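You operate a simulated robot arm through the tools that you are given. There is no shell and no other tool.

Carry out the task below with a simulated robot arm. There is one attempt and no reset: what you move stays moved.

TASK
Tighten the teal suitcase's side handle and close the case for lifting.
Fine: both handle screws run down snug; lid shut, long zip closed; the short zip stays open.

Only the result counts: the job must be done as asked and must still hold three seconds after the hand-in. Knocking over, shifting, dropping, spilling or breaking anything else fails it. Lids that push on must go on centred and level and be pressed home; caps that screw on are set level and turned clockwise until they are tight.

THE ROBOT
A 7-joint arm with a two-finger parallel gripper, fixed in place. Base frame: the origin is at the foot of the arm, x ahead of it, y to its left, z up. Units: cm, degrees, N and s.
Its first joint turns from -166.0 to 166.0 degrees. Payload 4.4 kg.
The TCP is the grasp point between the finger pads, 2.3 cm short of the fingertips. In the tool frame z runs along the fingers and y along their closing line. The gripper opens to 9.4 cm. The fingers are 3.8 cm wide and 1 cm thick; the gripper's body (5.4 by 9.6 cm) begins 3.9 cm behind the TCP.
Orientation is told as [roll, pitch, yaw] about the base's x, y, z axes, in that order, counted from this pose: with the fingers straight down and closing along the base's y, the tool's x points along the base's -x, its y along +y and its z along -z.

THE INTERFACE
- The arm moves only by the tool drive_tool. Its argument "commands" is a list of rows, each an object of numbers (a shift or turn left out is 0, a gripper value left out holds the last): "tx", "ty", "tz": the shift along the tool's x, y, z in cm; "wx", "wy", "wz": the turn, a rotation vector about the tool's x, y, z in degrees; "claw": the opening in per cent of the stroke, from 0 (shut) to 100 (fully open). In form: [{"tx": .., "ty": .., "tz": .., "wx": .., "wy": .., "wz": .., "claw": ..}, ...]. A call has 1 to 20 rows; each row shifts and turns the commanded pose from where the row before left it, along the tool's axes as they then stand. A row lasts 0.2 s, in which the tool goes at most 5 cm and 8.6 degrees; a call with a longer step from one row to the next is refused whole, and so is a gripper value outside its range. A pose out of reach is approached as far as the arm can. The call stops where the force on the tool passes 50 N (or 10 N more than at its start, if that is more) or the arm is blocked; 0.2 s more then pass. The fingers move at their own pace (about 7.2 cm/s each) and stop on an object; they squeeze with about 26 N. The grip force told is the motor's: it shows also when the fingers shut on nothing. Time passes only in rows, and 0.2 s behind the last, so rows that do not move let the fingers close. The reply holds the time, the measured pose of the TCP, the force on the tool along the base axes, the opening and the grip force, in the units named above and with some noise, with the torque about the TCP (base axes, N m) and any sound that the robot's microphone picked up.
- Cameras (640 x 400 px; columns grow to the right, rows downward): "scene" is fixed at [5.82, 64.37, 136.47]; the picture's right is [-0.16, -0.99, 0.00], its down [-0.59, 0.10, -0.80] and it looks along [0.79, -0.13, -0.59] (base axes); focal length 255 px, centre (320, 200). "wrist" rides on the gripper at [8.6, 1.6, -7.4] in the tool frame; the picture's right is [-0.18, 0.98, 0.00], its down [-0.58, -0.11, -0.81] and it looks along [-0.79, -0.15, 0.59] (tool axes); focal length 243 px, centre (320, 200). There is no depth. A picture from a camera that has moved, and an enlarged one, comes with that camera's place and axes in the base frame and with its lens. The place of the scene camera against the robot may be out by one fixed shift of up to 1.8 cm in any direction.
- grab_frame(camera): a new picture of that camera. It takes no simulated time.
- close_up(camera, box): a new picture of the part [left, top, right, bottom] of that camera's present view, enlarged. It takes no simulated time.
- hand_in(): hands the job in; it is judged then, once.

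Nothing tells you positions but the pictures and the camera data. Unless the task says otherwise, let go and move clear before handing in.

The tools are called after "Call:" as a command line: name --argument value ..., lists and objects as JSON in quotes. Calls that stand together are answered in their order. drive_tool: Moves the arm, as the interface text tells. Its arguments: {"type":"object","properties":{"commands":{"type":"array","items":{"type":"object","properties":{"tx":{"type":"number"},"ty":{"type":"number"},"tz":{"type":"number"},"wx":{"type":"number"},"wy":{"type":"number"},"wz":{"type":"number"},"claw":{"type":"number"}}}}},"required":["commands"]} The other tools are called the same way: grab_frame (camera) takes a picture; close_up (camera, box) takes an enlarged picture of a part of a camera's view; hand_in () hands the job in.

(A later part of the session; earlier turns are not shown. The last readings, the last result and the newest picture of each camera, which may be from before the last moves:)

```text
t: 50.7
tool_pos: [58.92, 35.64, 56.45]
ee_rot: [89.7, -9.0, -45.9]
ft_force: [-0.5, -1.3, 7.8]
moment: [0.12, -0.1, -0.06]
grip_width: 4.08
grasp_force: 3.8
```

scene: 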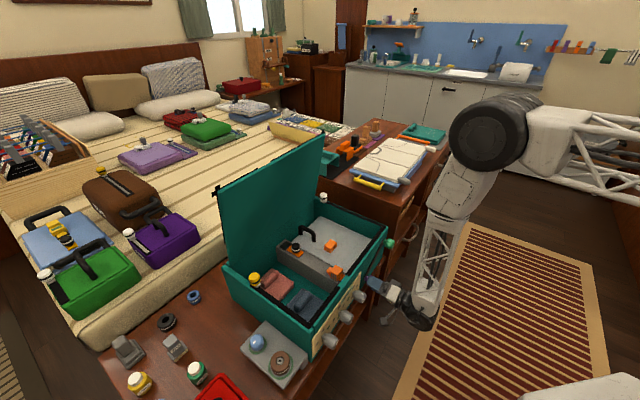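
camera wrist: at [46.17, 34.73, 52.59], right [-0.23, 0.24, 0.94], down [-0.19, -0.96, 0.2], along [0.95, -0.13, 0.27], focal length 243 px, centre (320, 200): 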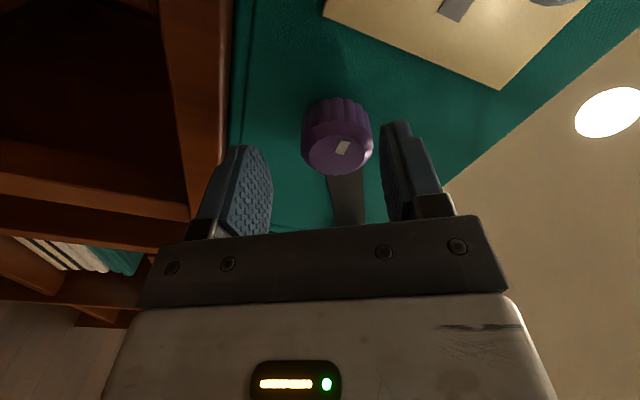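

A lighter grip is possible and removes most of the side load. I'll turn with a moderate grip.

Call:
drive_tool --commands '[{"claw": 37}, {"wz": 7}, {"wz": 7}, {"wz": 7}, {"wz": 7}]'

Call:
close_up --camera "wrist" --box '[200, 100, 440, 250]'

```text
t: 51.9
tool_pos: [58.84, 35.67, 56.36]
ee_rot: [89.8, 19.0, -46.0]
ft_force: [7.4, -2.4, 11.2]
moment: [0.03, 0.03, -0.08]
grip_width: 4.08
grasp_force: 6.5
```

```text
2.67 times, centred on (320, 175) of wrist
camera zoom: at [48.32, 35.9, 60.7], right [0.35, -0.35, 0.87], down [-0.22, -0.93, -0.29], along [0.91, -0.09, -0.4], focal length 647 px, centre (320, 267)
```

zoom: 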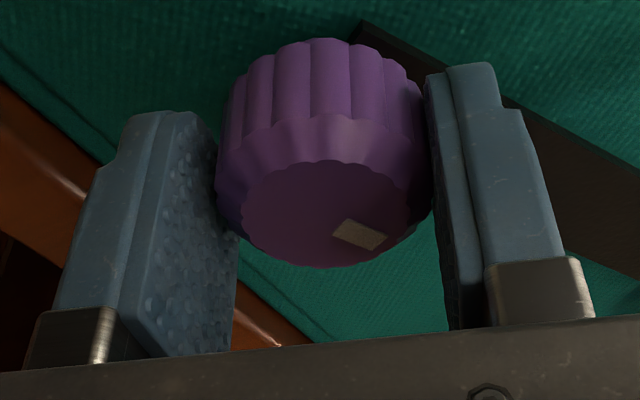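

With a 6.5 N grip the knob still turns without slipping and loads stay low. I'll make a long stroke now.

Call:
drive_tool --commands '[{"wz": 8}, {"wz": 8}, {"wz": 8}, {"wz": 8}, {"wz": 8}, {"wz": 8}, {"wz": 8}, {"wz": 8}, {"wz": 8}, {"wz": 8}]'

Call:
close_up --camera "wrist" --box '[200, 100, 440, 250]'

```text
t: 54.1
tool_pos: [58.79, 35.58, 56.42]
ee_rot: [-87.9, 81.0, 136.4]
ft_force: [8.9, 14.4, -26.1]
moment: [-0.79, -0.09, 0.52]
grip_width: 3.8
grasp_force: 44.8
```

```text
2.67 times, centred on (320, 175) of wrist
camera zoom: at [55.68, 28.3, 64.65], right [0.66, -0.68, -0.34], down [-0.72, -0.42, -0.55], along [0.23, 0.6, -0.76], focal length 647 px, centre (320, 267)
```

zoom: 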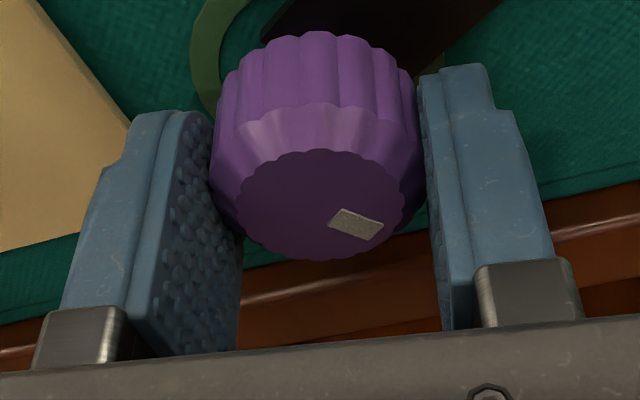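

A torque of about 0.63 N·m now resists the turn and a green ring has appeared around the screw's foot. I'll look closer.

Call:
grab_frame --camera "wrist"

Call:
close_up --camera "scene" --box '[340, 240, 440, 302]'

```text
taken
camera wrist: at [55.68, 28.3, 64.65], right [0.66, -0.68, -0.34], down [-0.72, -0.42, -0.55], along [0.23, 0.6, -0.76], focal length 243 px, centre (320, 200)
```

wrist: 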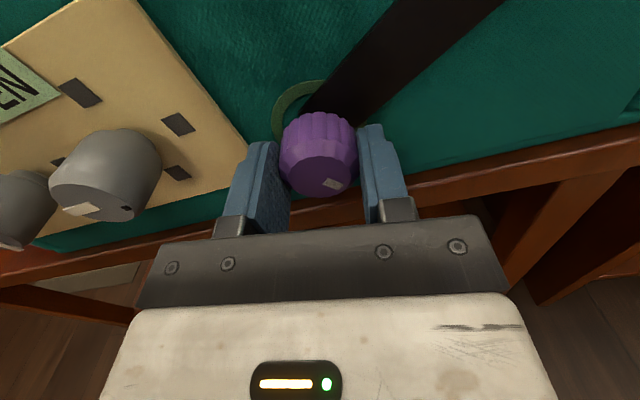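

```text
6.40 times, centred on (390, 271) of scene
camera zoom: at [5.82, 64.37, 136.47], right [-0.16, -0.99, 0.0], down [-0.59, 0.1, -0.8], along [0.79, -0.13, -0.59], focal length 1634 px, centre (-128, -254)
```

zoom: 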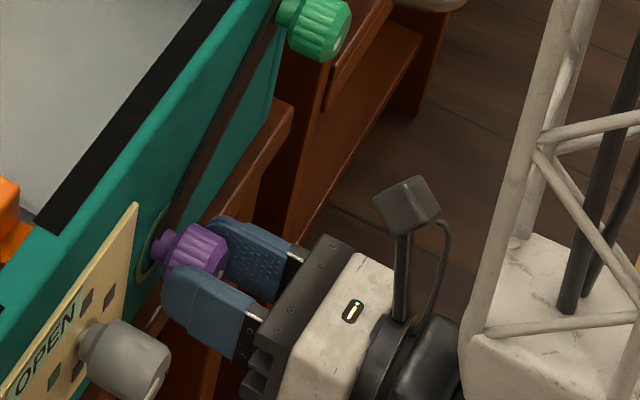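

The purple screw is snug: the resisting torque and the green ring agree. I'll release, back off, and line up in front of the green screw.

Call:
drive_tool --commands '[{"claw": 64}, {}, {}, {"tz": -4.5}, {"tz": -4.5}, {"wz": -4.5}, {"wz": -4.5}, {"ty": 3.53, "tx": 2.13}, {"ty": 3.53, "tx": 2.13}, {"ty": 3.53, "tx": 2.13}, {"ty": 3.53, "tx": 2.13}, {}]'

Call:
grab_frame --camera "wrist"

Call:
close_up --camera "wrist" --box '[200, 0, 440, 150]'

```text
t: 56.7
tool_pos: [62.25, 19.14, 64.94]
ee_rot: [29.0, 89.7, -106.8]
ft_force: [-0.5, 0.0, -0.1]
moment: [-0.01, -0.02, 0.0]
grip_width: 6.04
grasp_force: 0.1
```

```text
taken
camera wrist: at [58.0, 12.81, 73.53], right [0.68, -0.71, -0.18], down [-0.66, -0.49, -0.58], along [0.32, 0.51, -0.8], focal length 243 px, centre (320, 200)
```

wrist: 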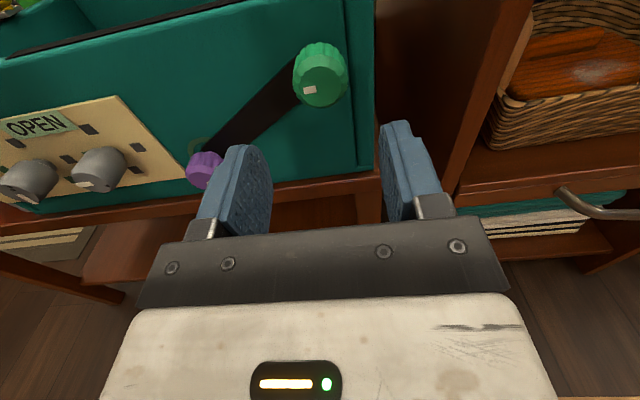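

```text
2.67 times, centred on (320, 75) of wrist
camera zoom: at [58.0, 12.81, 73.53], right [0.68, -0.71, -0.18], down [-0.66, -0.49, -0.58], along [0.32, 0.51, -0.8], focal length 647 px, centre (320, 533)
```

zoom: 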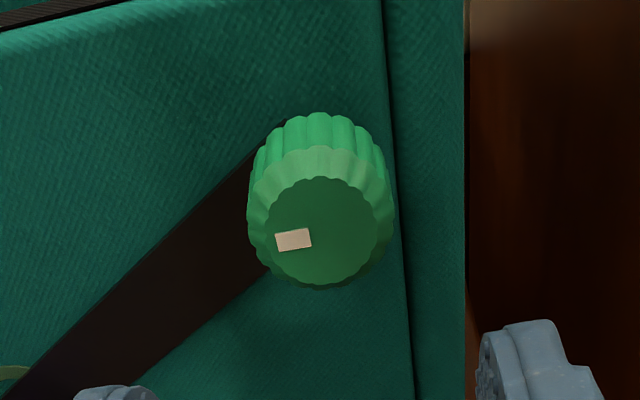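

Green knob is nearly centred ahead (face about 8.3 cm ahead). I'll roll back 120° and approach.

Call:
drive_tool --commands '[{"tx": 0.1}, {"wz": -8}, {"wz": -8}, {"wz": -8}, {"wz": -8}, {"wz": -8}, {"wz": -8}, {"wz": -8}, {"wz": -8}, {"wz": -8}, {"wz": -8}, {"wz": -8}, {"wz": -8}, {"wz": -8}, {"wz": -8}, {"wz": -8}, {"tz": 3.3}, {"tz": 3.2}, {}]'

Call:
close_up --camera "wrist" --box '[200, 70, 440, 220]'

Call:
close_up --camera "scene" --box '[340, 210, 440, 272]'

```text
t: 60.7
tool_pos: [66.96, 23.85, 64.82]
ee_rot: [89.7, -30.0, -45.8]
ft_force: [0.2, 0.6, 0.1]
moment: [-0.01, 0.0, 0.03]
grip_width: 6.0
grasp_force: 0.1
```

```text
2.67 times, centred on (320, 145) of wrist
camera zoom: at [55.85, 24.49, 61.91], right [-0.23, 0.24, 0.94], down [-0.19, -0.96, 0.2], along [0.95, -0.13, 0.27], focal length 647 px, centre (320, 347)
```

zoom: 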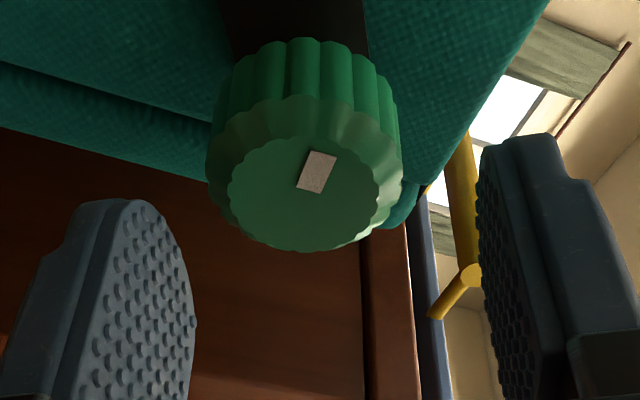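

```text
6.40 times, centred on (390, 241) of scene
camera zoom: at [5.82, 64.37, 136.47], right [-0.16, -0.99, 0.0], down [-0.59, 0.1, -0.8], along [0.79, -0.13, -0.59], focal length 1634 px, centre (-128, -62)
```

zoom: 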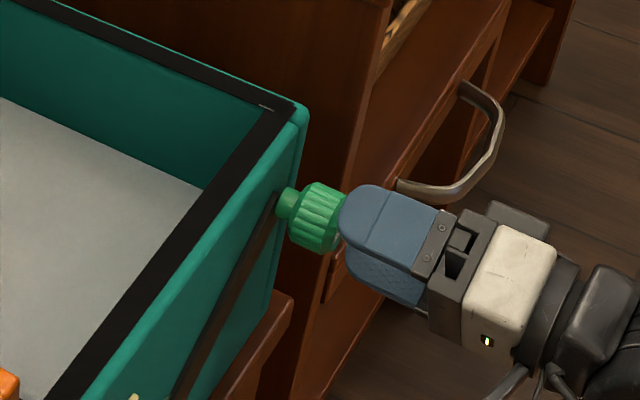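

I'll correct by -0.25 along the closing line and +0.3 along the pad width, then move in onto the green knob and grip lightly.

Call:
drive_tool --commands '[{"ty": -0.25, "tx": 0.3}, {"tz": 1.2}, {"tz": 1.1}, {}, {"claw": 42}, {}, {}]'

Call:
close_up --camera "wrist" --box '[200, 100, 440, 250]'

Call:
close_up --camera "scene" --box '[340, 210, 440, 272]'

```text
t: 62.3
tool_pos: [68.63, 25.55, 64.5]
ee_rot: [89.6, -30.0, -45.7]
ft_force: [1.6, 0.1, -2.7]
moment: [0.04, 0.02, -0.01]
grip_width: 4.08
grasp_force: 1.4
```

```text
2.67 times, centred on (320, 175) of wrist
camera zoom: at [57.4, 26.18, 61.55], right [-0.23, 0.24, 0.94], down [-0.19, -0.96, 0.2], along [0.95, -0.13, 0.27], focal length 647 px, centre (320, 267)
```

zoom: 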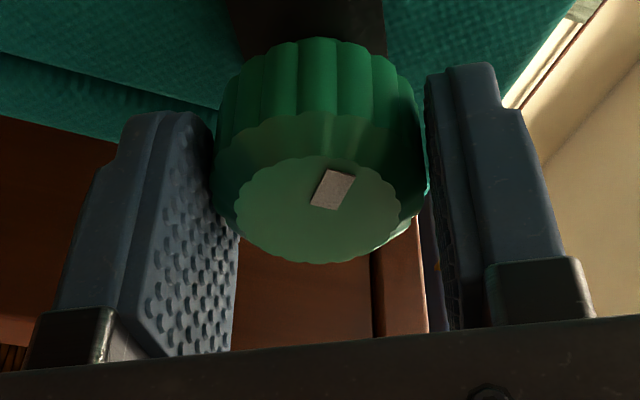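

```text
6.40 times, centred on (390, 241) of scene
camera zoom: at [5.82, 64.37, 136.47], right [-0.16, -0.99, 0.0], down [-0.59, 0.1, -0.8], along [0.79, -0.13, -0.59], focal length 1634 px, centre (-128, -62)
```

zoom: 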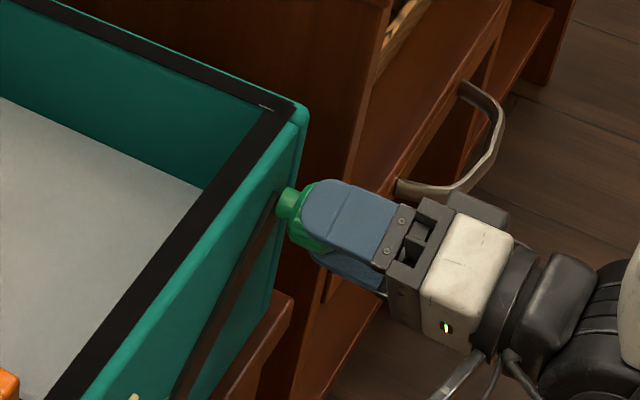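

Nicely centred, with light contact on both sides. Now turning clockwise with a moderate grip.

Call:
drive_tool --commands '[{"claw": 37}, {"wz": 8}, {"wz": 8}, {"wz": 8}, {"wz": 8}, {"wz": 8}, {"wz": 8}]'

Call:
close_up --camera "wrist" --box '[200, 100, 440, 250]'

```text
t: 63.3
tool_pos: [68.49, 25.54, 64.5]
ee_rot: [89.6, -11.2, -45.7]
ft_force: [15.5, 8.0, -16.3]
moment: [0.26, -0.24, 0.01]
grip_width: 3.89
grasp_force: 44.7
stopped in row 4: the force on the tool passed its limit at 52 N (the readings are from after the stop); the commanded pose is now the measured one
```

```text
2.67 times, centred on (320, 175) of wrist
camera zoom: at [57.05, 26.53, 64.4], right [0.0, 0.01, 1.0], down [-0.17, -0.99, 0.01], along [0.99, -0.17, 0.0], focal length 647 px, centre (320, 267)
```

zoom: 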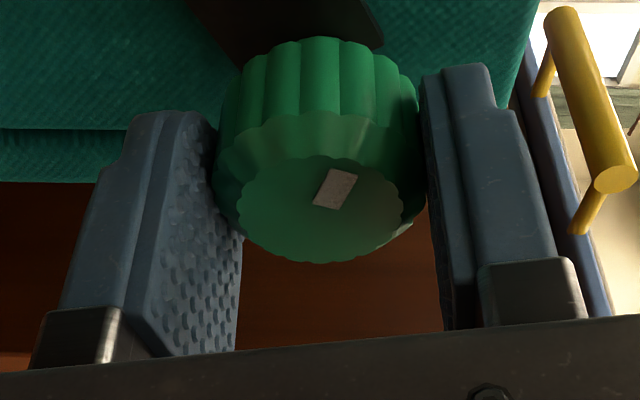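

Call:
drive_tool --commands '[{"claw": 42}, {"wz": 4}, {"wz": 6}, {"wz": 6}]'

Call:
close_up --camera "wrist" --box '[200, 100, 440, 250]'

```text
t: 64.3
tool_pos: [68.53, 25.5, 64.59]
ee_rot: [89.6, 4.9, -45.9]
ft_force: [-0.3, -1.6, -2.4]
moment: [-0.06, 0.01, -0.02]
grip_width: 4.05
grasp_force: 1.6
```

```text
2.67 times, centred on (320, 175) of wrist
camera zoom: at [57.32, 26.33, 66.88], right [0.19, -0.19, 0.96], down [-0.18, -0.97, -0.15], along [0.96, -0.15, -0.22], focal length 647 px, centre (320, 267)
```

zoom: 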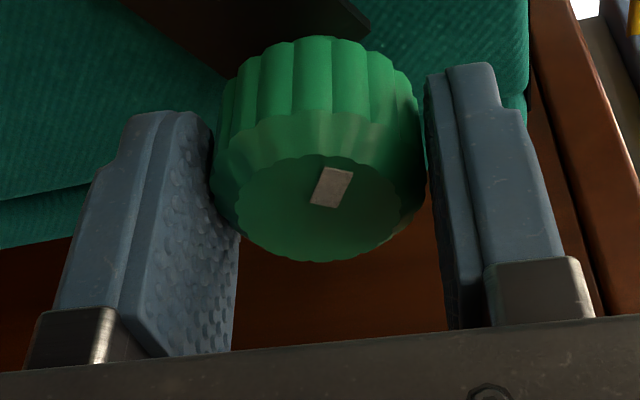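

Turning works well with the very light grip. Long stroke now.

Call:
drive_tool --commands '[{"claw": 41, "wz": 8}, {"wz": 8}, {"wz": 8}, {"wz": 8}, {"wz": 8}, {"wz": 8}, {"wz": 8}, {"wz": 8}, {"wz": 8}, {"wz": 8}]'

Call:
grab_frame --camera "wrist"

```text
t: 66.5
tool_pos: [68.48, 25.52, 64.39]
ee_rot: [85.9, 84.9, -49.8]
ft_force: [3.8, -1.7, 1.5]
moment: [0.02, -0.07, -0.02]
grip_width: 4.06
grasp_force: 2.8
```

```text
taken
camera wrist: at [63.83, 19.65, 73.18], right [0.69, -0.71, -0.1], down [-0.62, -0.52, -0.58], along [0.37, 0.46, -0.81], focal length 243 px, centre (320, 200)
```

wrist: 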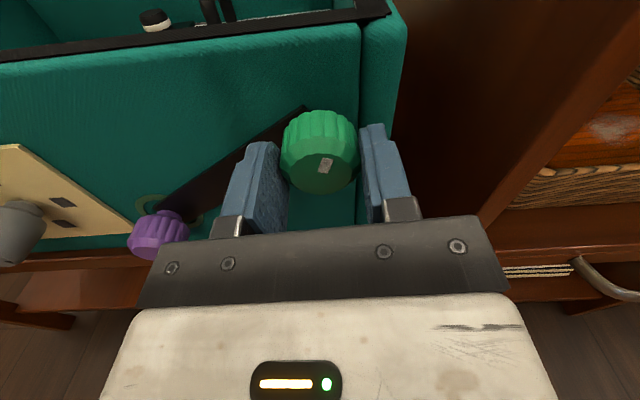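

Call:
drive_tool --commands '[{"wz": 8}, {"wz": 8}, {"wz": 8}, {"wz": 8}, {"wz": 8}, {"wz": 8}, {"wz": 8}, {"wz": 8}, {"wz": 8}]'

Call:
grab_frame --camera "wrist"

Call:
close_up --camera "scene" --box '[340, 210, 440, 272]'

```text
t: 68.5
tool_pos: [68.42, 25.4, 64.53]
ee_rot: [-89.6, 23.1, 134.3]
ft_force: [1.9, -0.5, -3.8]
moment: [-0.03, 0.01, 0.01]
grip_width: 4.05
grasp_force: 2.3
```

```text
taken
camera wrist: at [69.07, 14.03, 66.44], right [0.15, -0.16, -0.98], down [-0.98, -0.15, -0.12], along [-0.12, 0.98, -0.18], focal length 243 px, centre (320, 200)
```

wrist: 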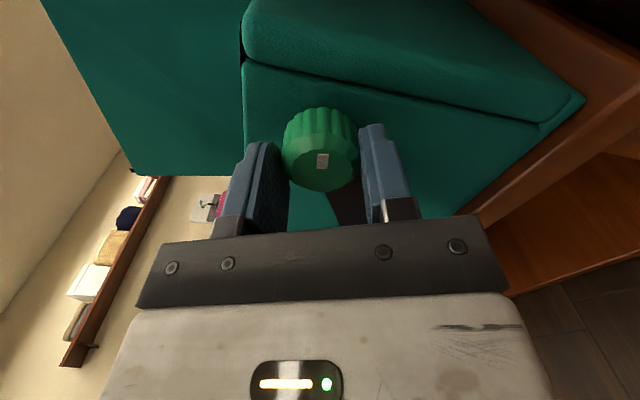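

```text
6.40 times, centred on (390, 241) of scene
camera zoom: at [5.82, 64.37, 136.47], right [-0.16, -0.99, 0.0], down [-0.59, 0.1, -0.8], along [0.79, -0.13, -0.59], focal length 1634 px, centre (-128, -62)
```

zoom: 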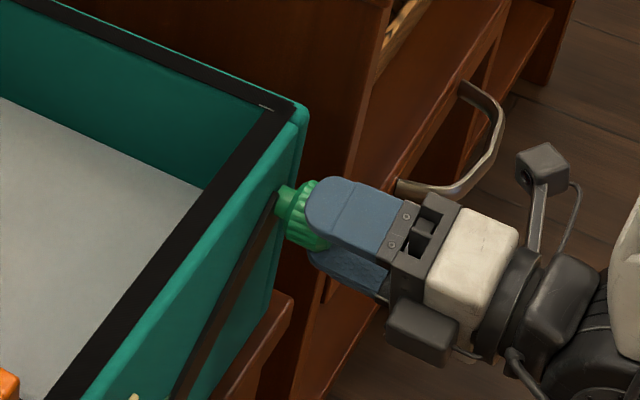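

Call:
drive_tool --commands '[{"wz": 8}, {"wz": 8}, {"wz": 8}]'

```text
t: 69.3
tool_pos: [68.42, 25.31, 64.51]
ee_rot: [-89.5, -0.9, 134.0]
ft_force: [-0.5, 0.0, -1.5]
moment: [-0.01, 0.0, 0.01]
grip_width: 3.93
grasp_force: 0.8
```

Nearly a full grip range used, and the knob has moved inward. I'll release, roll back, move in a little and regrip.

Call:
drive_tool --commands '[{"claw": 60}, {}, {"wz": -8}, {"wz": -8}, {"wz": -8}, {"wz": -8}, {"wz": -8}, {"wz": -8}, {"wz": -8}, {"wz": -8}, {"wz": -8}, {"wz": -8}, {"wz": -8}, {"wz": -8}, {"wz": -8}, {"wz": -8}, {"wz": -8}, {"wz": -8}, {"wz": -8}, {"wz": -8}]'

Call:
drive_tool --commands '[{"wz": -8}, {"wz": -8}, {"wz": -8}, {"wz": -8}, {"wz": -8}, {"wz": -8}, {"wz": -8}, {"tz": 0.3}, {}]'

Call:
close_up --camera "wrist" --box '[200, 100, 440, 250]'

```text
t: 73.5
tool_pos: [68.36, 25.5, 64.4]
ee_rot: [89.6, 36.7, -46.1]
ft_force: [0.6, -0.3, 0.3]
moment: [0.03, -0.02, 0.0]
grip_width: 5.65
grasp_force: 0.1
```

```text
t: 75.5
tool_pos: [68.75, 25.62, 64.41]
ee_rot: [89.6, -19.3, -45.7]
ft_force: [0.7, -0.1, 0.9]
moment: [0.03, 0.01, 0.03]
grip_width: 5.63
grasp_force: 0.1
```

```text
2.67 times, centred on (320, 175) of wrist
camera zoom: at [57.3, 26.67, 63.15], right [-0.1, 0.11, 0.99], down [-0.17, -0.98, 0.09], along [0.98, -0.16, 0.12], focal length 647 px, centre (320, 267)
```

zoom: 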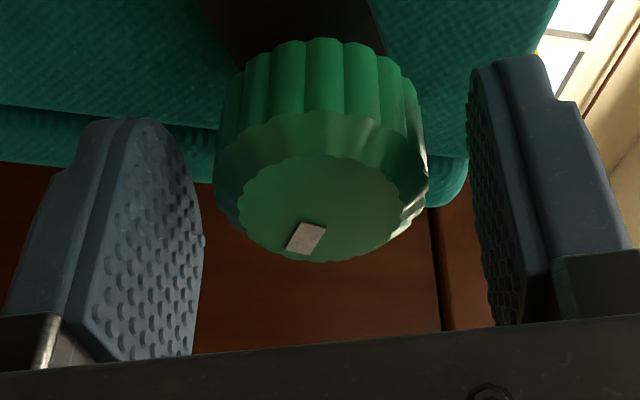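

Call:
drive_tool --commands '[{"claw": 41}, {}, {}, {"wz": 8}, {"wz": 8}, {"wz": 8}, {"wz": 8}, {"wz": 8}, {"wz": 8}, {"wz": 8}, {"wz": 8}, {"wz": 8}, {"wz": 8}]'

Call:
grab_frame --camera "wrist"

```text
t: 78.3
tool_pos: [68.77, 25.64, 64.48]
ee_rot: [89.1, 60.9, -46.7]
ft_force: [-3.1, 1.3, -2.5]
moment: [-0.07, 0.06, 0.08]
grip_width: 4.04
grasp_force: 1.8
```

```text
taken
camera wrist: at [61.5, 22.43, 72.92], right [0.66, -0.68, 0.32], down [-0.45, -0.7, -0.56], along [0.6, 0.22, -0.77], focal length 243 px, centre (320, 200)
```

wrist: 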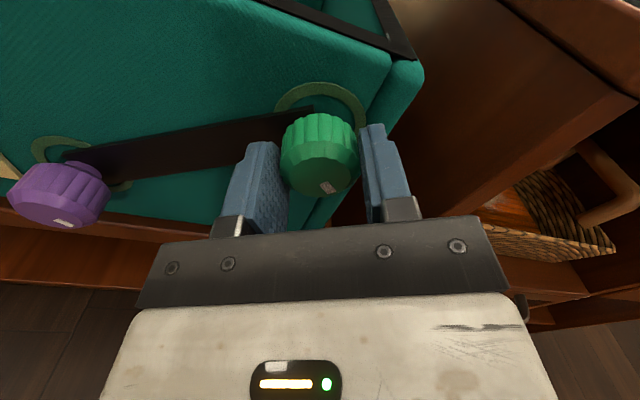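

The ring turned green on this screw too. I'll squeeze firmly and add a small turn to make sure it's snug.

Call:
drive_tool --commands '[{"claw": 36}, {}, {}, {"wz": 4}, {"wz": 4}]'

Call:
close_up --camera "wrist" --box '[200, 50, 440, 200]'

```text
t: 79.5
tool_pos: [68.8, 25.65, 64.68]
ee_rot: [88.9, 68.8, -46.8]
ft_force: [-4.3, 3.6, -10.4]
moment: [-0.92, 0.06, 0.44]
grip_width: 3.86
grasp_force: 45.1
```

```text
2.67 times, centred on (320, 125) of wrist
camera zoom: at [62.32, 21.61, 73.21], right [0.69, -0.7, 0.18], down [-0.51, -0.64, -0.58], along [0.52, 0.3, -0.8], focal length 647 px, centre (320, 400)
```

zoom: 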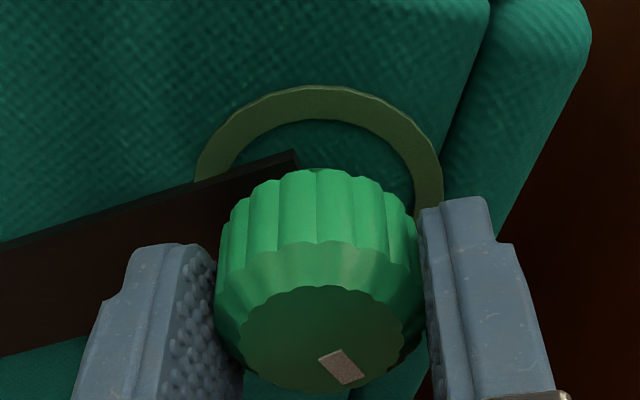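

Green screw is snug too (~0.62 N·m resistance and a green ring). I'll release, back off, go camera-up and rise to inspect the lid.

Call:
drive_tool --commands '[{"claw": 64}, {}, {}, {"tz": -4.5}, {"tz": -4.5}, {"wz": 7}, {"wz": 7}, {"wz": 7}, {"tx": 4.6}, {"tx": 4.6}, {"tx": 4.6}, {"tx": 4.6}, {"tx": 4.6}, {"tx": 4.6}, {"tx": 4.6}]'

Call:
grab_frame --camera "wrist"

Call:
grab_frame --camera "scene"

```text
t: 82.7
tool_pos: [61.83, 19.44, 96.61]
ee_rot: [28.2, 89.7, -107.5]
ft_force: [-0.2, -0.6, 1.1]
moment: [-0.03, 0.0, -0.01]
grip_width: 6.04
grasp_force: 0.0
```

```text
taken
camera wrist: at [57.73, 13.06, 105.26], right [0.68, -0.71, -0.18], down [-0.66, -0.49, -0.58], along [0.32, 0.51, -0.8], focal length 243 px, centre (320, 200)
```

wrist: 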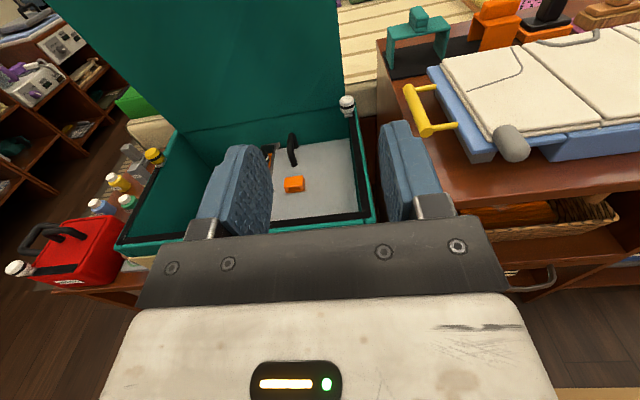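

```text
taken
```

scene: 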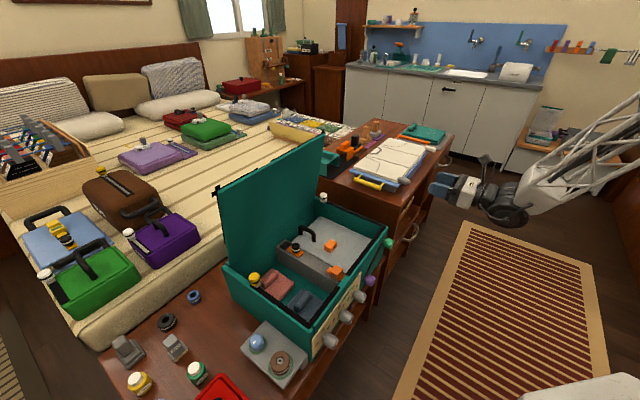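

Call:
drive_tool --commands '[{"tx": 2.3, "tz": 2.5, "ty": -2.61}, {"tx": 2.3, "tz": 2.5, "ty": -2.61}, {"tx": 2.3, "tz": 2.5, "ty": -2.61}, {"tx": 2.3, "tz": 2.5, "ty": -2.61}, {"tx": 2.3, "tz": 2.5, "ty": -2.61}, {"tx": 2.3, "tz": 2.5, "ty": -2.61}, {"tx": 2.3, "tz": 2.5, "ty": -2.61}, {"tx": 2.3, "tz": 2.5, "ty": -2.61}, {"wy": -7.5}, {"wy": -7.5}]'

Call:
grab_frame --camera "wrist"

```text
t: 84.9
tool_pos: [62.01, 48.68, 114.85]
ee_rot: [0.6, 74.5, -135.2]
ft_force: [-0.1, -0.8, 0.6]
moment: [0.01, 0.01, -0.01]
grip_width: 6.02
grasp_force: 0.1
```

```text
taken
camera wrist: at [59.76, 44.16, 125.22], right [0.65, -0.74, -0.17], down [-0.74, -0.57, -0.35], along [0.16, 0.35, -0.92], focal length 243 px, centre (320, 200)
```

wrist: 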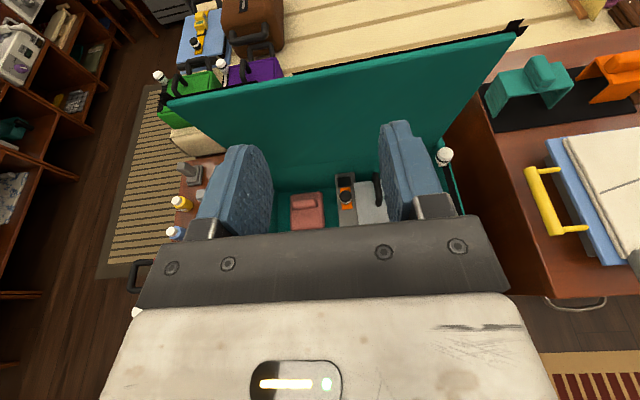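

Call:
close_up --camera "wrist" --box '[150, 10, 390, 160]'

Call:
close_up --camera "wrist" --box '[360, 0, 600, 150]'

```text
2.67 times, centred on (270, 85) of wrist
camera zoom: at [59.76, 44.16, 125.22], right [0.65, -0.74, -0.17], down [-0.74, -0.57, -0.35], along [0.16, 0.35, -0.92], focal length 647 px, centre (453, 507)
```

zoom: 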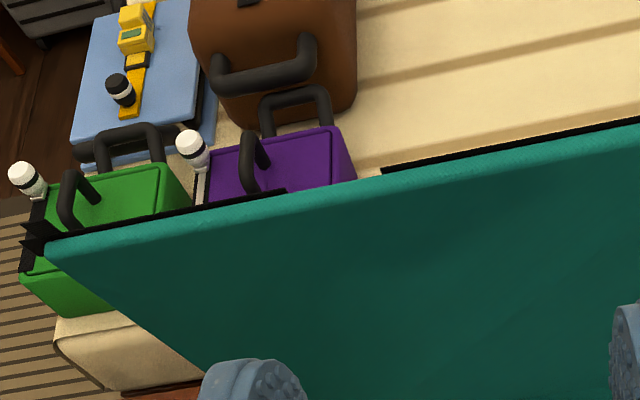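

```text
2.67 times, centred on (480, 75) of wrist
camera zoom: at [59.76, 44.16, 125.22], right [0.65, -0.74, -0.17], down [-0.74, -0.57, -0.35], along [0.16, 0.35, -0.92], focal length 647 px, centre (-107, 533)
```

zoom: 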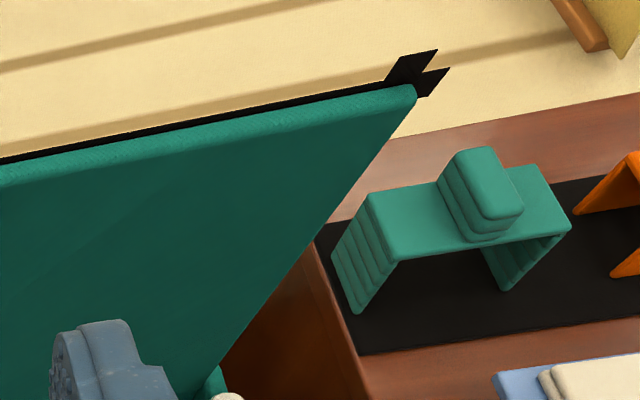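

The lid stands vertical, with its top edge at about N=102, z≈100 (N being distance along the case's depth direction). I'll close the fingers, tilt the tool about 35° down, and move over the lid's top to hook it from behind.

Call:
drive_tool --commands '[{"wy": -6.7, "claw": 0}, {"wy": -6.7}, {"wy": -6.7}, {"tz": 4.0, "tx": 1.13, "ty": -1.1}, {"tz": 4.0, "tx": 1.13, "ty": -1.1}, {"tz": 4.0, "tx": 1.13, "ty": -1.1}, {"tz": 4.0, "tx": 1.13, "ty": -1.1}, {"tz": 4.0, "tx": 1.13, "ty": -1.1}, {}]'

Call:
grab_frame --camera "wrist"

Call:
grab_frame --camera "scene"

```text
t: 86.9
tool_pos: [72.44, 66.17, 107.74]
ee_rot: [0.3, 54.5, -135.6]
ft_force: [-0.1, 0.0, 0.4]
moment: [0.03, -0.03, -0.01]
grip_width: 0.0
grasp_force: 25.9
```

```text
taken
camera wrist: at [72.7, 64.23, 119.2], right [0.61, -0.78, -0.15], down [-0.79, -0.61, -0.01], along [-0.09, 0.12, -0.99], focal length 243 px, centre (320, 200)
```

wrist: 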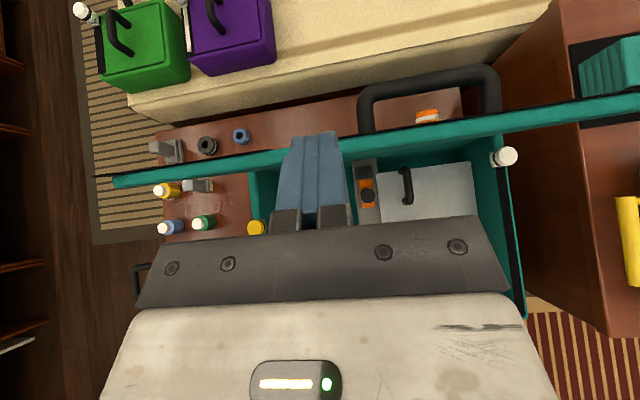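

```text
taken
```

scene: 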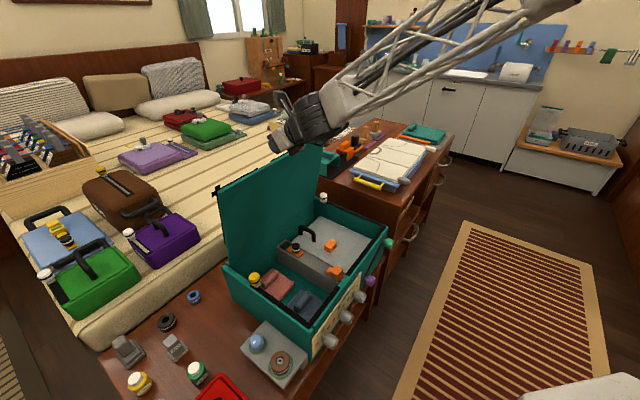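

There's a large C-handle on the lid's outside to the right of my fingers, and the hooking spot is clear. I'll go past the top edge and down behind it.

Call:
drive_tool --commands '[{"tz": 3.9, "tx": 1.75}, {"tz": 3.9, "tx": 1.75}, {"tz": 1.3, "tx": -1.83}, {"tz": 1.3, "tx": -1.83}, {}]'

Call:
grab_frame --camera "wrist"

Call:
close_up --camera "scene" --box '[200, 80, 400, 205]'

```text
t: 88.1
tool_pos: [78.29, 71.85, 101.66]
ee_rot: [0.4, 54.5, -135.6]
ft_force: [0.2, 0.2, -0.7]
moment: [0.0, -0.01, -0.03]
grip_width: 0.01
grasp_force: 26.2
```

```text
taken
camera wrist: at [78.68, 70.0, 113.03], right [0.61, -0.78, -0.15], down [-0.79, -0.61, -0.01], along [-0.08, 0.12, -0.99], focal length 243 px, centre (320, 200)
```

wrist: 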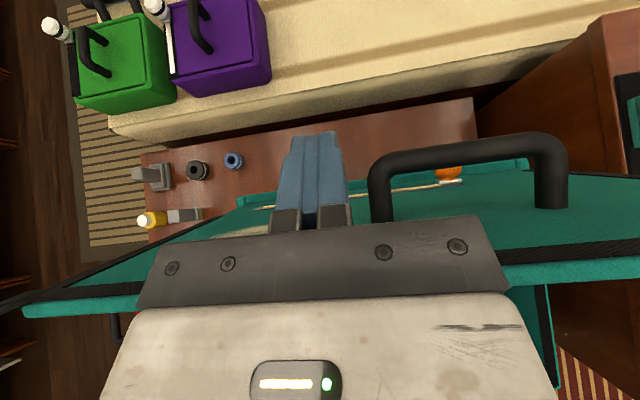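

```text
3.20 times, centred on (300, 142) of scene
camera zoom: at [5.82, 64.37, 136.47], right [-0.16, -0.99, 0.0], down [-0.59, 0.1, -0.8], along [0.79, -0.13, -0.59], focal length 817 px, centre (384, 384)
```

zoom: 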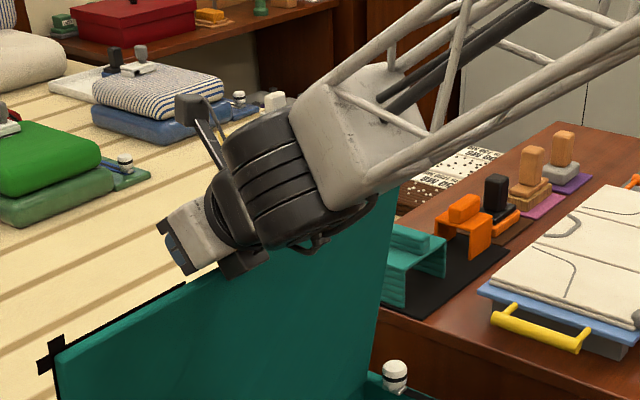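

Fingers are behind the top edge. I'll pull gently toward the robot to start the lid moving.

Call:
drive_tool --commands '[{"tz": -1.0, "tx": -0.7}, {"tz": -1.0, "tx": -0.7}, {"tz": -1.0, "tx": -0.75}, {"tz": -1.0, "tx": -0.8}, {"tz": -1.0, "tx": -0.8}]'

Call:
grab_frame --camera "wrist"

Call:
grab_frame --camera "scene"

```text
t: 89.3
tool_pos: [73.92, 67.61, 101.77]
ee_rot: [0.4, 54.6, -135.5]
ft_force: [0.7, 2.1, 2.1]
moment: [-0.05, 0.0, 0.01]
grip_width: 0.0
grasp_force: 26.0
```

```text
taken
camera wrist: at [74.27, 65.77, 113.02], right [0.61, -0.78, -0.15], down [-0.79, -0.61, -0.01], along [-0.08, 0.12, -0.99], focal length 243 px, centre (320, 200)
```

wrist: 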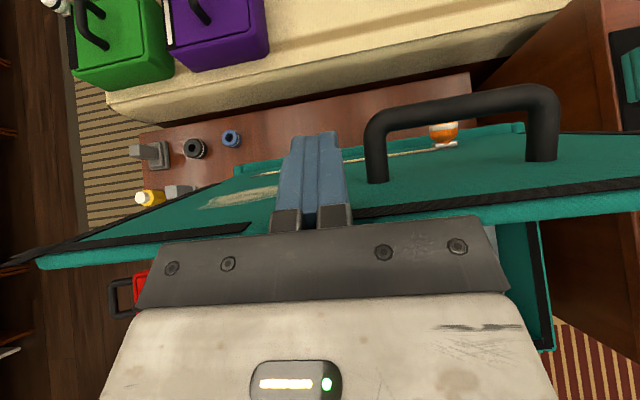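

```text
taken
```

scene: 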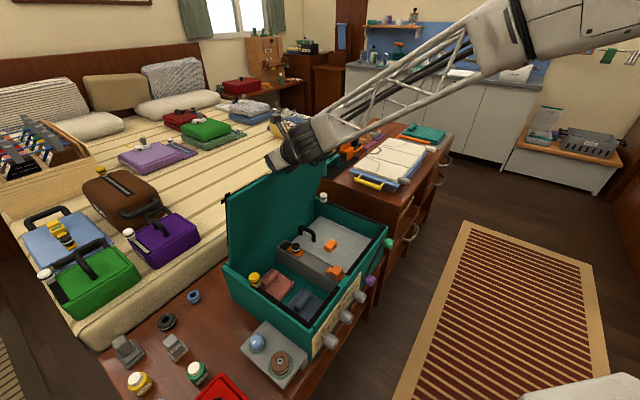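

The lid swings freely with only a few newtons. I'll follow its arc down.

Call:
drive_tool --commands '[{"tz": -1.1, "tx": -1.3}, {"tz": -1.1, "tx": -1.35}, {"tz": -1.0, "tx": -1.4}, {"tz": -0.95, "tx": -1.4}]'

Call:
grab_frame --camera "wrist"

Call:
close_up --camera "scene" --box '[200, 100, 420, 240]'

```text
t: 90.3
tool_pos: [69.09, 63.07, 99.61]
ee_rot: [0.4, 54.6, -135.5]
ft_force: [1.4, 0.4, 0.3]
moment: [-0.04, -0.02, 0.04]
grip_width: 0.0
grasp_force: 26.6
```

```text
taken
camera wrist: at [69.51, 61.17, 110.94], right [0.61, -0.78, -0.15], down [-0.79, -0.61, -0.01], along [-0.08, 0.12, -0.99], focal length 243 px, centre (320, 200)
```

wrist: 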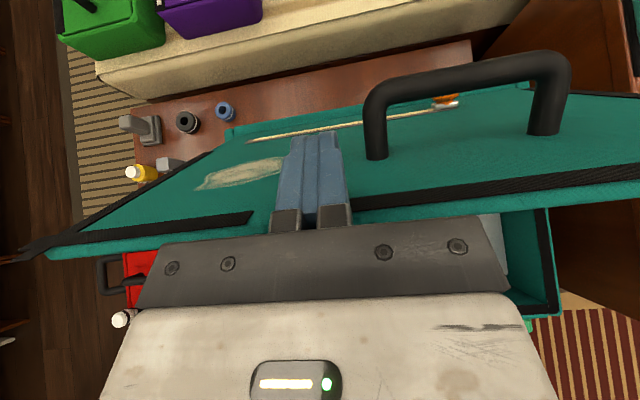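

```text
2.86 times, centred on (310, 170) of scene
camera zoom: at [5.82, 64.37, 136.47], right [-0.16, -0.99, 0.0], down [-0.59, 0.1, -0.8], along [0.79, -0.13, -0.59], focal length 730 px, centre (349, 286)
```

zoom: 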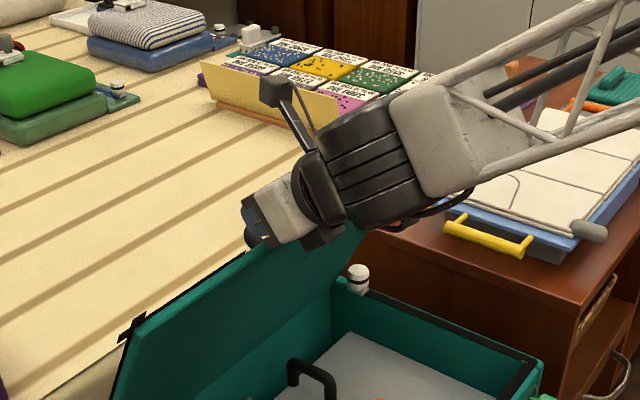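

Call:
drive_tool --commands '[{"tz": -0.98, "tx": -1.6}, {"tz": -0.96, "tx": -1.7}, {"tz": -0.92, "tx": -1.8}, {"tz": -0.89, "tx": -1.85}]'

Call:
grab_frame --camera "wrist"

Call:
close_up --camera "scene" --box '[200, 130, 420, 270]'

```text
t: 91.3
tool_pos: [63.98, 58.05, 96.22]
ee_rot: [0.4, 54.6, -135.5]
ft_force: [0.3, 0.3, 0.2]
moment: [0.01, -0.01, 0.01]
grip_width: 0.0
grasp_force: 25.7
```

```text
taken
camera wrist: at [64.45, 56.15, 107.54], right [0.61, -0.78, -0.15], down [-0.79, -0.61, -0.01], along [-0.08, 0.12, -0.99], focal length 243 px, centre (320, 200)
```

wrist: 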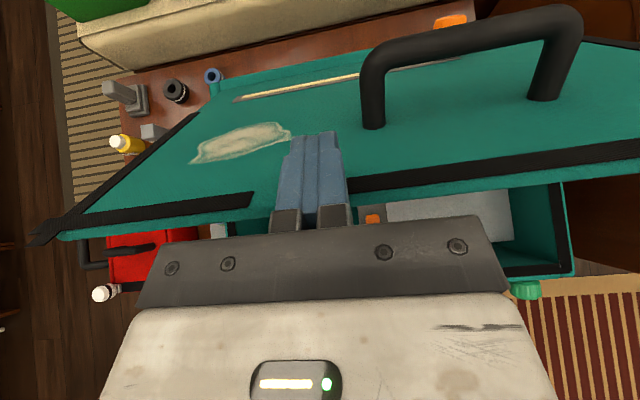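

```text
2.86 times, centred on (310, 200) of scene
camera zoom: at [5.82, 64.37, 136.47], right [-0.16, -0.99, 0.0], down [-0.59, 0.1, -0.8], along [0.79, -0.13, -0.59], focal length 730 px, centre (349, 200)
```

zoom: 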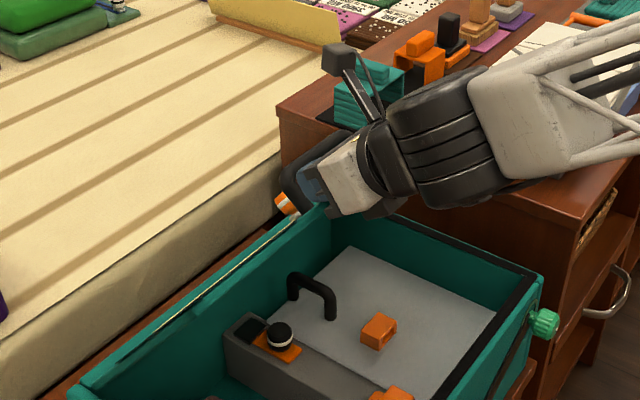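

Call:
drive_tool --commands '[{"tz": -0.6, "tx": -1.9}, {"tz": -0.45, "tx": -2.0}, {"tz": -0.3, "tx": -2.0}, {"tz": -0.15, "tx": -2.06}]'

Call:
grab_frame --camera "wrist"

Call:
close_up --camera "scene" --box '[200, 130, 420, 270]'

```text
t: 92.3
tool_pos: [59.83, 53.92, 90.57]
ee_rot: [0.4, 54.6, -135.5]
ft_force: [-0.2, 0.4, -0.9]
moment: [-0.02, 0.02, 0.03]
grip_width: 0.0
grasp_force: 26.0
```

```text
taken
camera wrist: at [60.24, 52.07, 101.82], right [0.61, -0.78, -0.15], down [-0.79, -0.61, -0.01], along [-0.08, 0.12, -0.99], focal length 243 px, centre (320, 200)
```

wrist: 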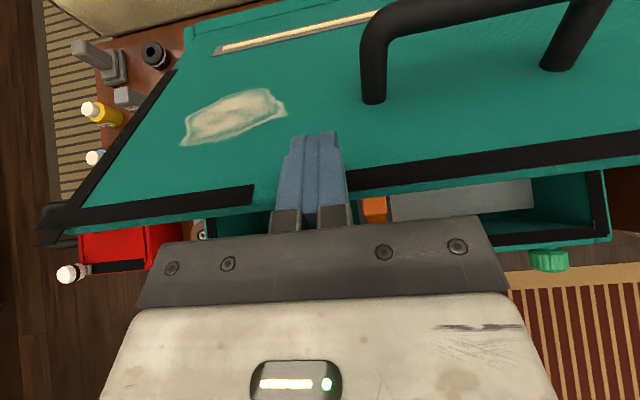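

```text
2.86 times, centred on (310, 200) of scene
camera zoom: at [5.82, 64.37, 136.47], right [-0.16, -0.99, 0.0], down [-0.59, 0.1, -0.8], along [0.79, -0.13, -0.59], focal length 730 px, centre (349, 200)
```

zoom: 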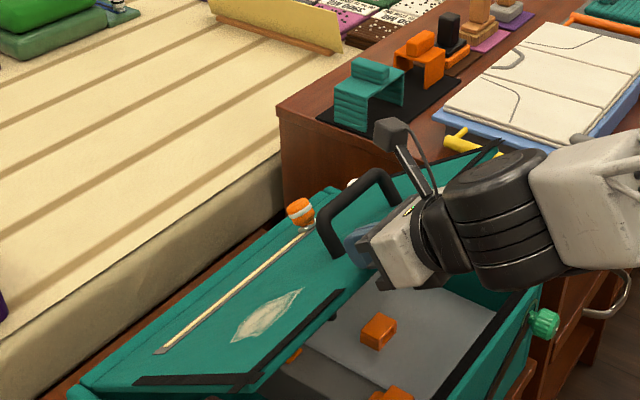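

The lid follows well. I also see a small cream pocket zip with an orange slider on the lid's top, which I'll leave alone. Continuing down, now pressing with the fingertip.

Call:
drive_tool --commands '[{"tz": 0.16, "tx": -1.05}, {"tz": 0.16, "tx": -1.05}, {"tz": 0.17, "tx": -1.05}, {"tz": 0.17, "tx": -1.05}, {"tz": 0.18, "tx": -1.16}, {"tz": 0.18, "tx": -1.16}, {"tz": 0.18, "tx": -1.16}, {"tz": 0.18, "tx": -1.16}]'

Call:
grab_frame --camera "wrist"

Call:
close_up --camera "scene" --box '[200, 160, 420, 300]'

```text
t: 94.1
tool_pos: [57.78, 51.7, 84.1]
ee_rot: [-0.2, 54.4, -135.4]
ft_force: [-0.1, 0.7, -0.7]
moment: [0.01, 0.03, 0.0]
grip_width: 0.0
grasp_force: 26.1
out of reach, approached as far as the arm can: row 1, 2, 3
```

```text
taken
camera wrist: at [58.22, 49.84, 95.49], right [0.61, -0.77, -0.15], down [-0.78, -0.62, 0.0], along [-0.09, 0.12, -0.99], focal length 243 px, centre (320, 200)
```

wrist: 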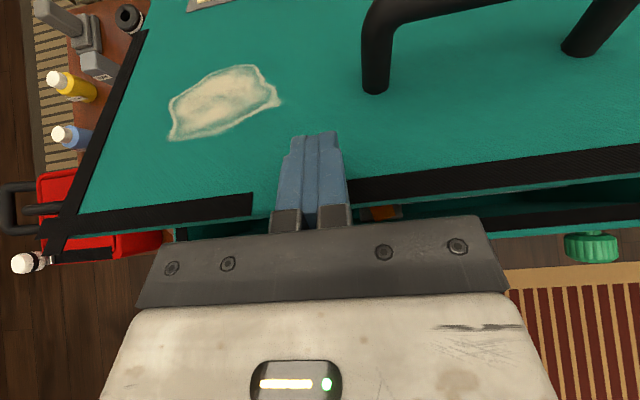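

```text
2.86 times, centred on (310, 230) of scene
camera zoom: at [5.82, 64.37, 136.47], right [-0.16, -0.99, 0.0], down [-0.59, 0.1, -0.8], along [0.79, -0.13, -0.59], focal length 730 px, centre (349, 114)
```

zoom: 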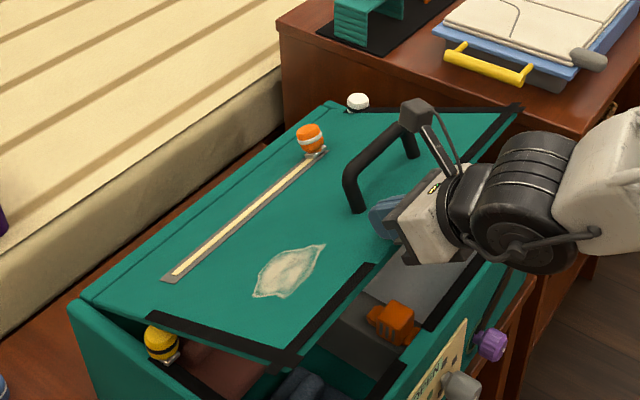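

Call:
drive_tool --commands '[{}, {}]'

```text
t: 94.7
tool_pos: [57.8, 51.68, 84.21]
ee_rot: [-0.3, 54.4, -135.6]
ft_force: [0.7, 0.5, 0.1]
moment: [-0.01, 0.0, 0.01]
grip_width: 0.0
grasp_force: 25.4
```

Call:
drive_tool --commands '[{"tz": 0.3, "tx": -1.2}, {"tz": 0.3, "tx": -1.2}, {"tz": 0.3, "tx": -1.2}, {"tz": 0.3, "tx": -1.2}]'

Call:
grab_frame --camera "scene"

Call:
close_up --camera "scene" --box '[200, 160, 420, 300]'

```text
t: 95.7
tool_pos: [57.52, 49.56, 80.21]
ee_rot: [-0.2, 54.4, -135.4]
ft_force: [-0.1, 0.0, 0.1]
moment: [-0.01, 0.01, 0.0]
grip_width: 0.0
grasp_force: 25.8
out of reach, approached as far as the arm can: row 1, 2, 3, 4
```

```text
taken
```

scene: 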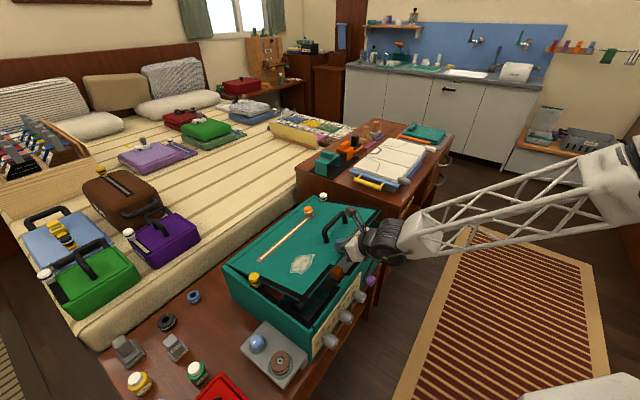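

```text
2.86 times, centred on (310, 230) of scene
camera zoom: at [5.82, 64.37, 136.47], right [-0.16, -0.99, 0.0], down [-0.59, 0.1, -0.8], along [0.79, -0.13, -0.59], focal length 730 px, centre (349, 114)
```

zoom: 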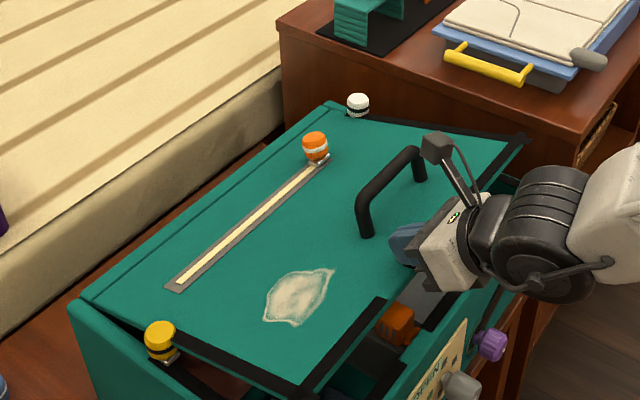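

The lid is about 12° from shut. The wrist is near a limit at this tilt, so I'll lift slightly, turn the tool more vertical, and check the lid stays put.

Call:
drive_tool --commands '[{"tz": -1.5, "tx": 2.5}, {"tz": -1.5, "tx": 2.5}, {"wy": -8}, {"wy": -8}, {"wy": -8}, {"wy": -8}, {}]'

Call:
grab_frame --camera "wrist"

Call:
grab_frame --camera "scene"

```text
t: 97.5
tool_pos: [57.4, 49.44, 98.98]
ee_rot: [0.9, 41.0, -135.3]
ft_force: [-0.3, -0.9, -1.2]
moment: [0.06, -0.07, -0.01]
grip_width: 0.0
grasp_force: 26.4
out of reach, approached as far as the arm can: row 5, 6
stopped in row 7: the arm was blocked; the commanded pose is now the measured one
```

```text
taken
camera wrist: at [59.55, 49.45, 110.07], right [0.59, -0.8, -0.11], down [-0.77, -0.59, 0.23], along [-0.25, -0.05, -0.97], focal length 243 px, centre (320, 200)
```

wrist: 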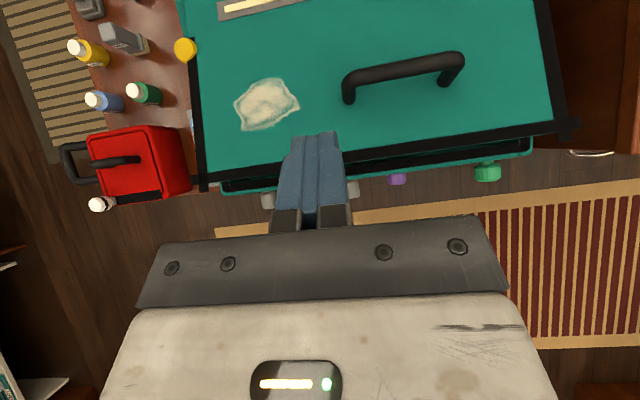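

```text
taken
```

scene: 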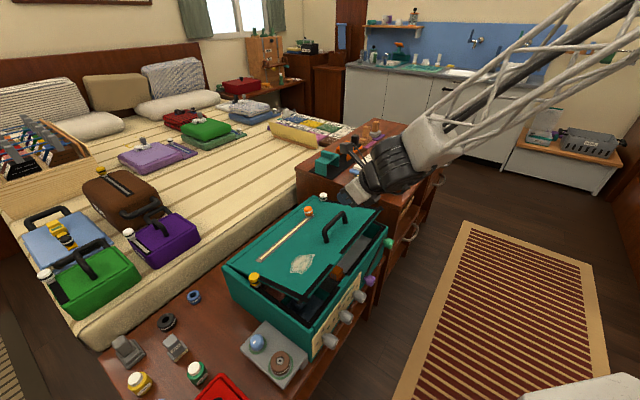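

The lid holds its angle by itself. In this wrist configuration I can't point straight down, so I'll back off, level the tool, roll it back 180° to the natural configuration, then come down on the lid.

Call:
drive_tool --commands '[{"tz": -4}, {"tz": -4}, {"tz": -4}, {"wy": 8}, {"wy": 8}, {"wy": 8}, {"wy": 8}, {"wy": 8}, {"wy": 8}, {}]'

```text
t: 99.9
tool_pos: [52.69, 45.89, 93.91]
ee_rot: [-7.5, 66.2, -138.6]
ft_force: [-0.5, 0.3, 0.1]
moment: [-0.01, 0.0, -0.02]
grip_width: 0.0
grasp_force: 25.8
out of reach, approached as far as the arm can: row 1, 4, 8, 9
stopped in row 10: the arm was blocked; the commanded pose is now the measured one
```

Call:
grab_frame --camera "scene"

Call:
grab_frame --camera "wrist"

```text
taken
```

scene: 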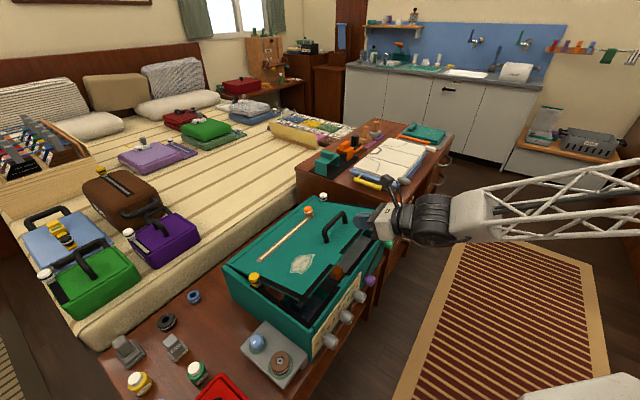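

```text
taken
camera wrist: at [52.13, 41.96, 104.73], right [0.68, -0.7, -0.22], down [-0.74, -0.65, -0.2], along [0.0, 0.3, -0.95], focal length 243 px, centre (320, 200)
```

wrist: 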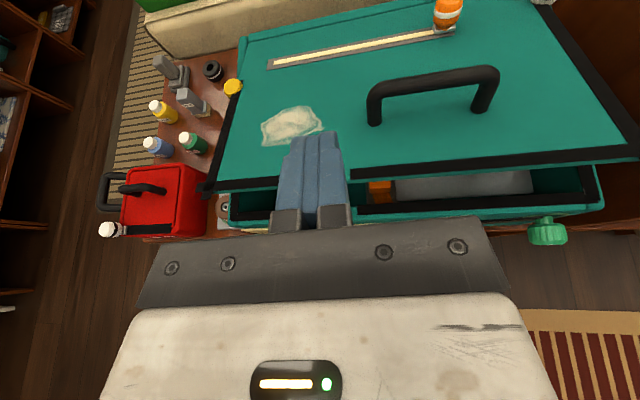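

Call:
drive_tool --commands '[{"tz": -4}, {"tz": -4}, {"tz": -4}, {"wy": 6}, {"wy": 6}, {"wy": 6}, {"wy": 5}, {}]'

```text
t: 101.7
tool_pos: [45.48, 37.46, 98.8]
ee_rot: [-79.2, 86.8, 149.0]
ft_force: [0.9, -0.3, -0.1]
moment: [-0.04, 0.03, -0.02]
grip_width: 0.0
grasp_force: 25.9
```

Call:
drive_tool --commands '[{"wz": -8}, {"wz": -8}, {"wz": -8}, {"wz": -8}, {"wz": -8}, {"wz": -8}, {"wz": -8}, {"wz": -8}, {"wz": -8}, {"wz": -8}, {"wz": -8}, {"wz": -8}, {"wz": -8}, {"wz": -8}, {"wz": -8}, {"wz": -8}]'

```text
t: 105.1
tool_pos: [45.5, 37.71, 98.74]
ee_rot: [89.2, -35.1, -41.2]
ft_force: [-0.1, 0.0, 0.9]
moment: [-0.01, -0.02, -0.02]
grip_width: 0.01
grasp_force: 26.1
```

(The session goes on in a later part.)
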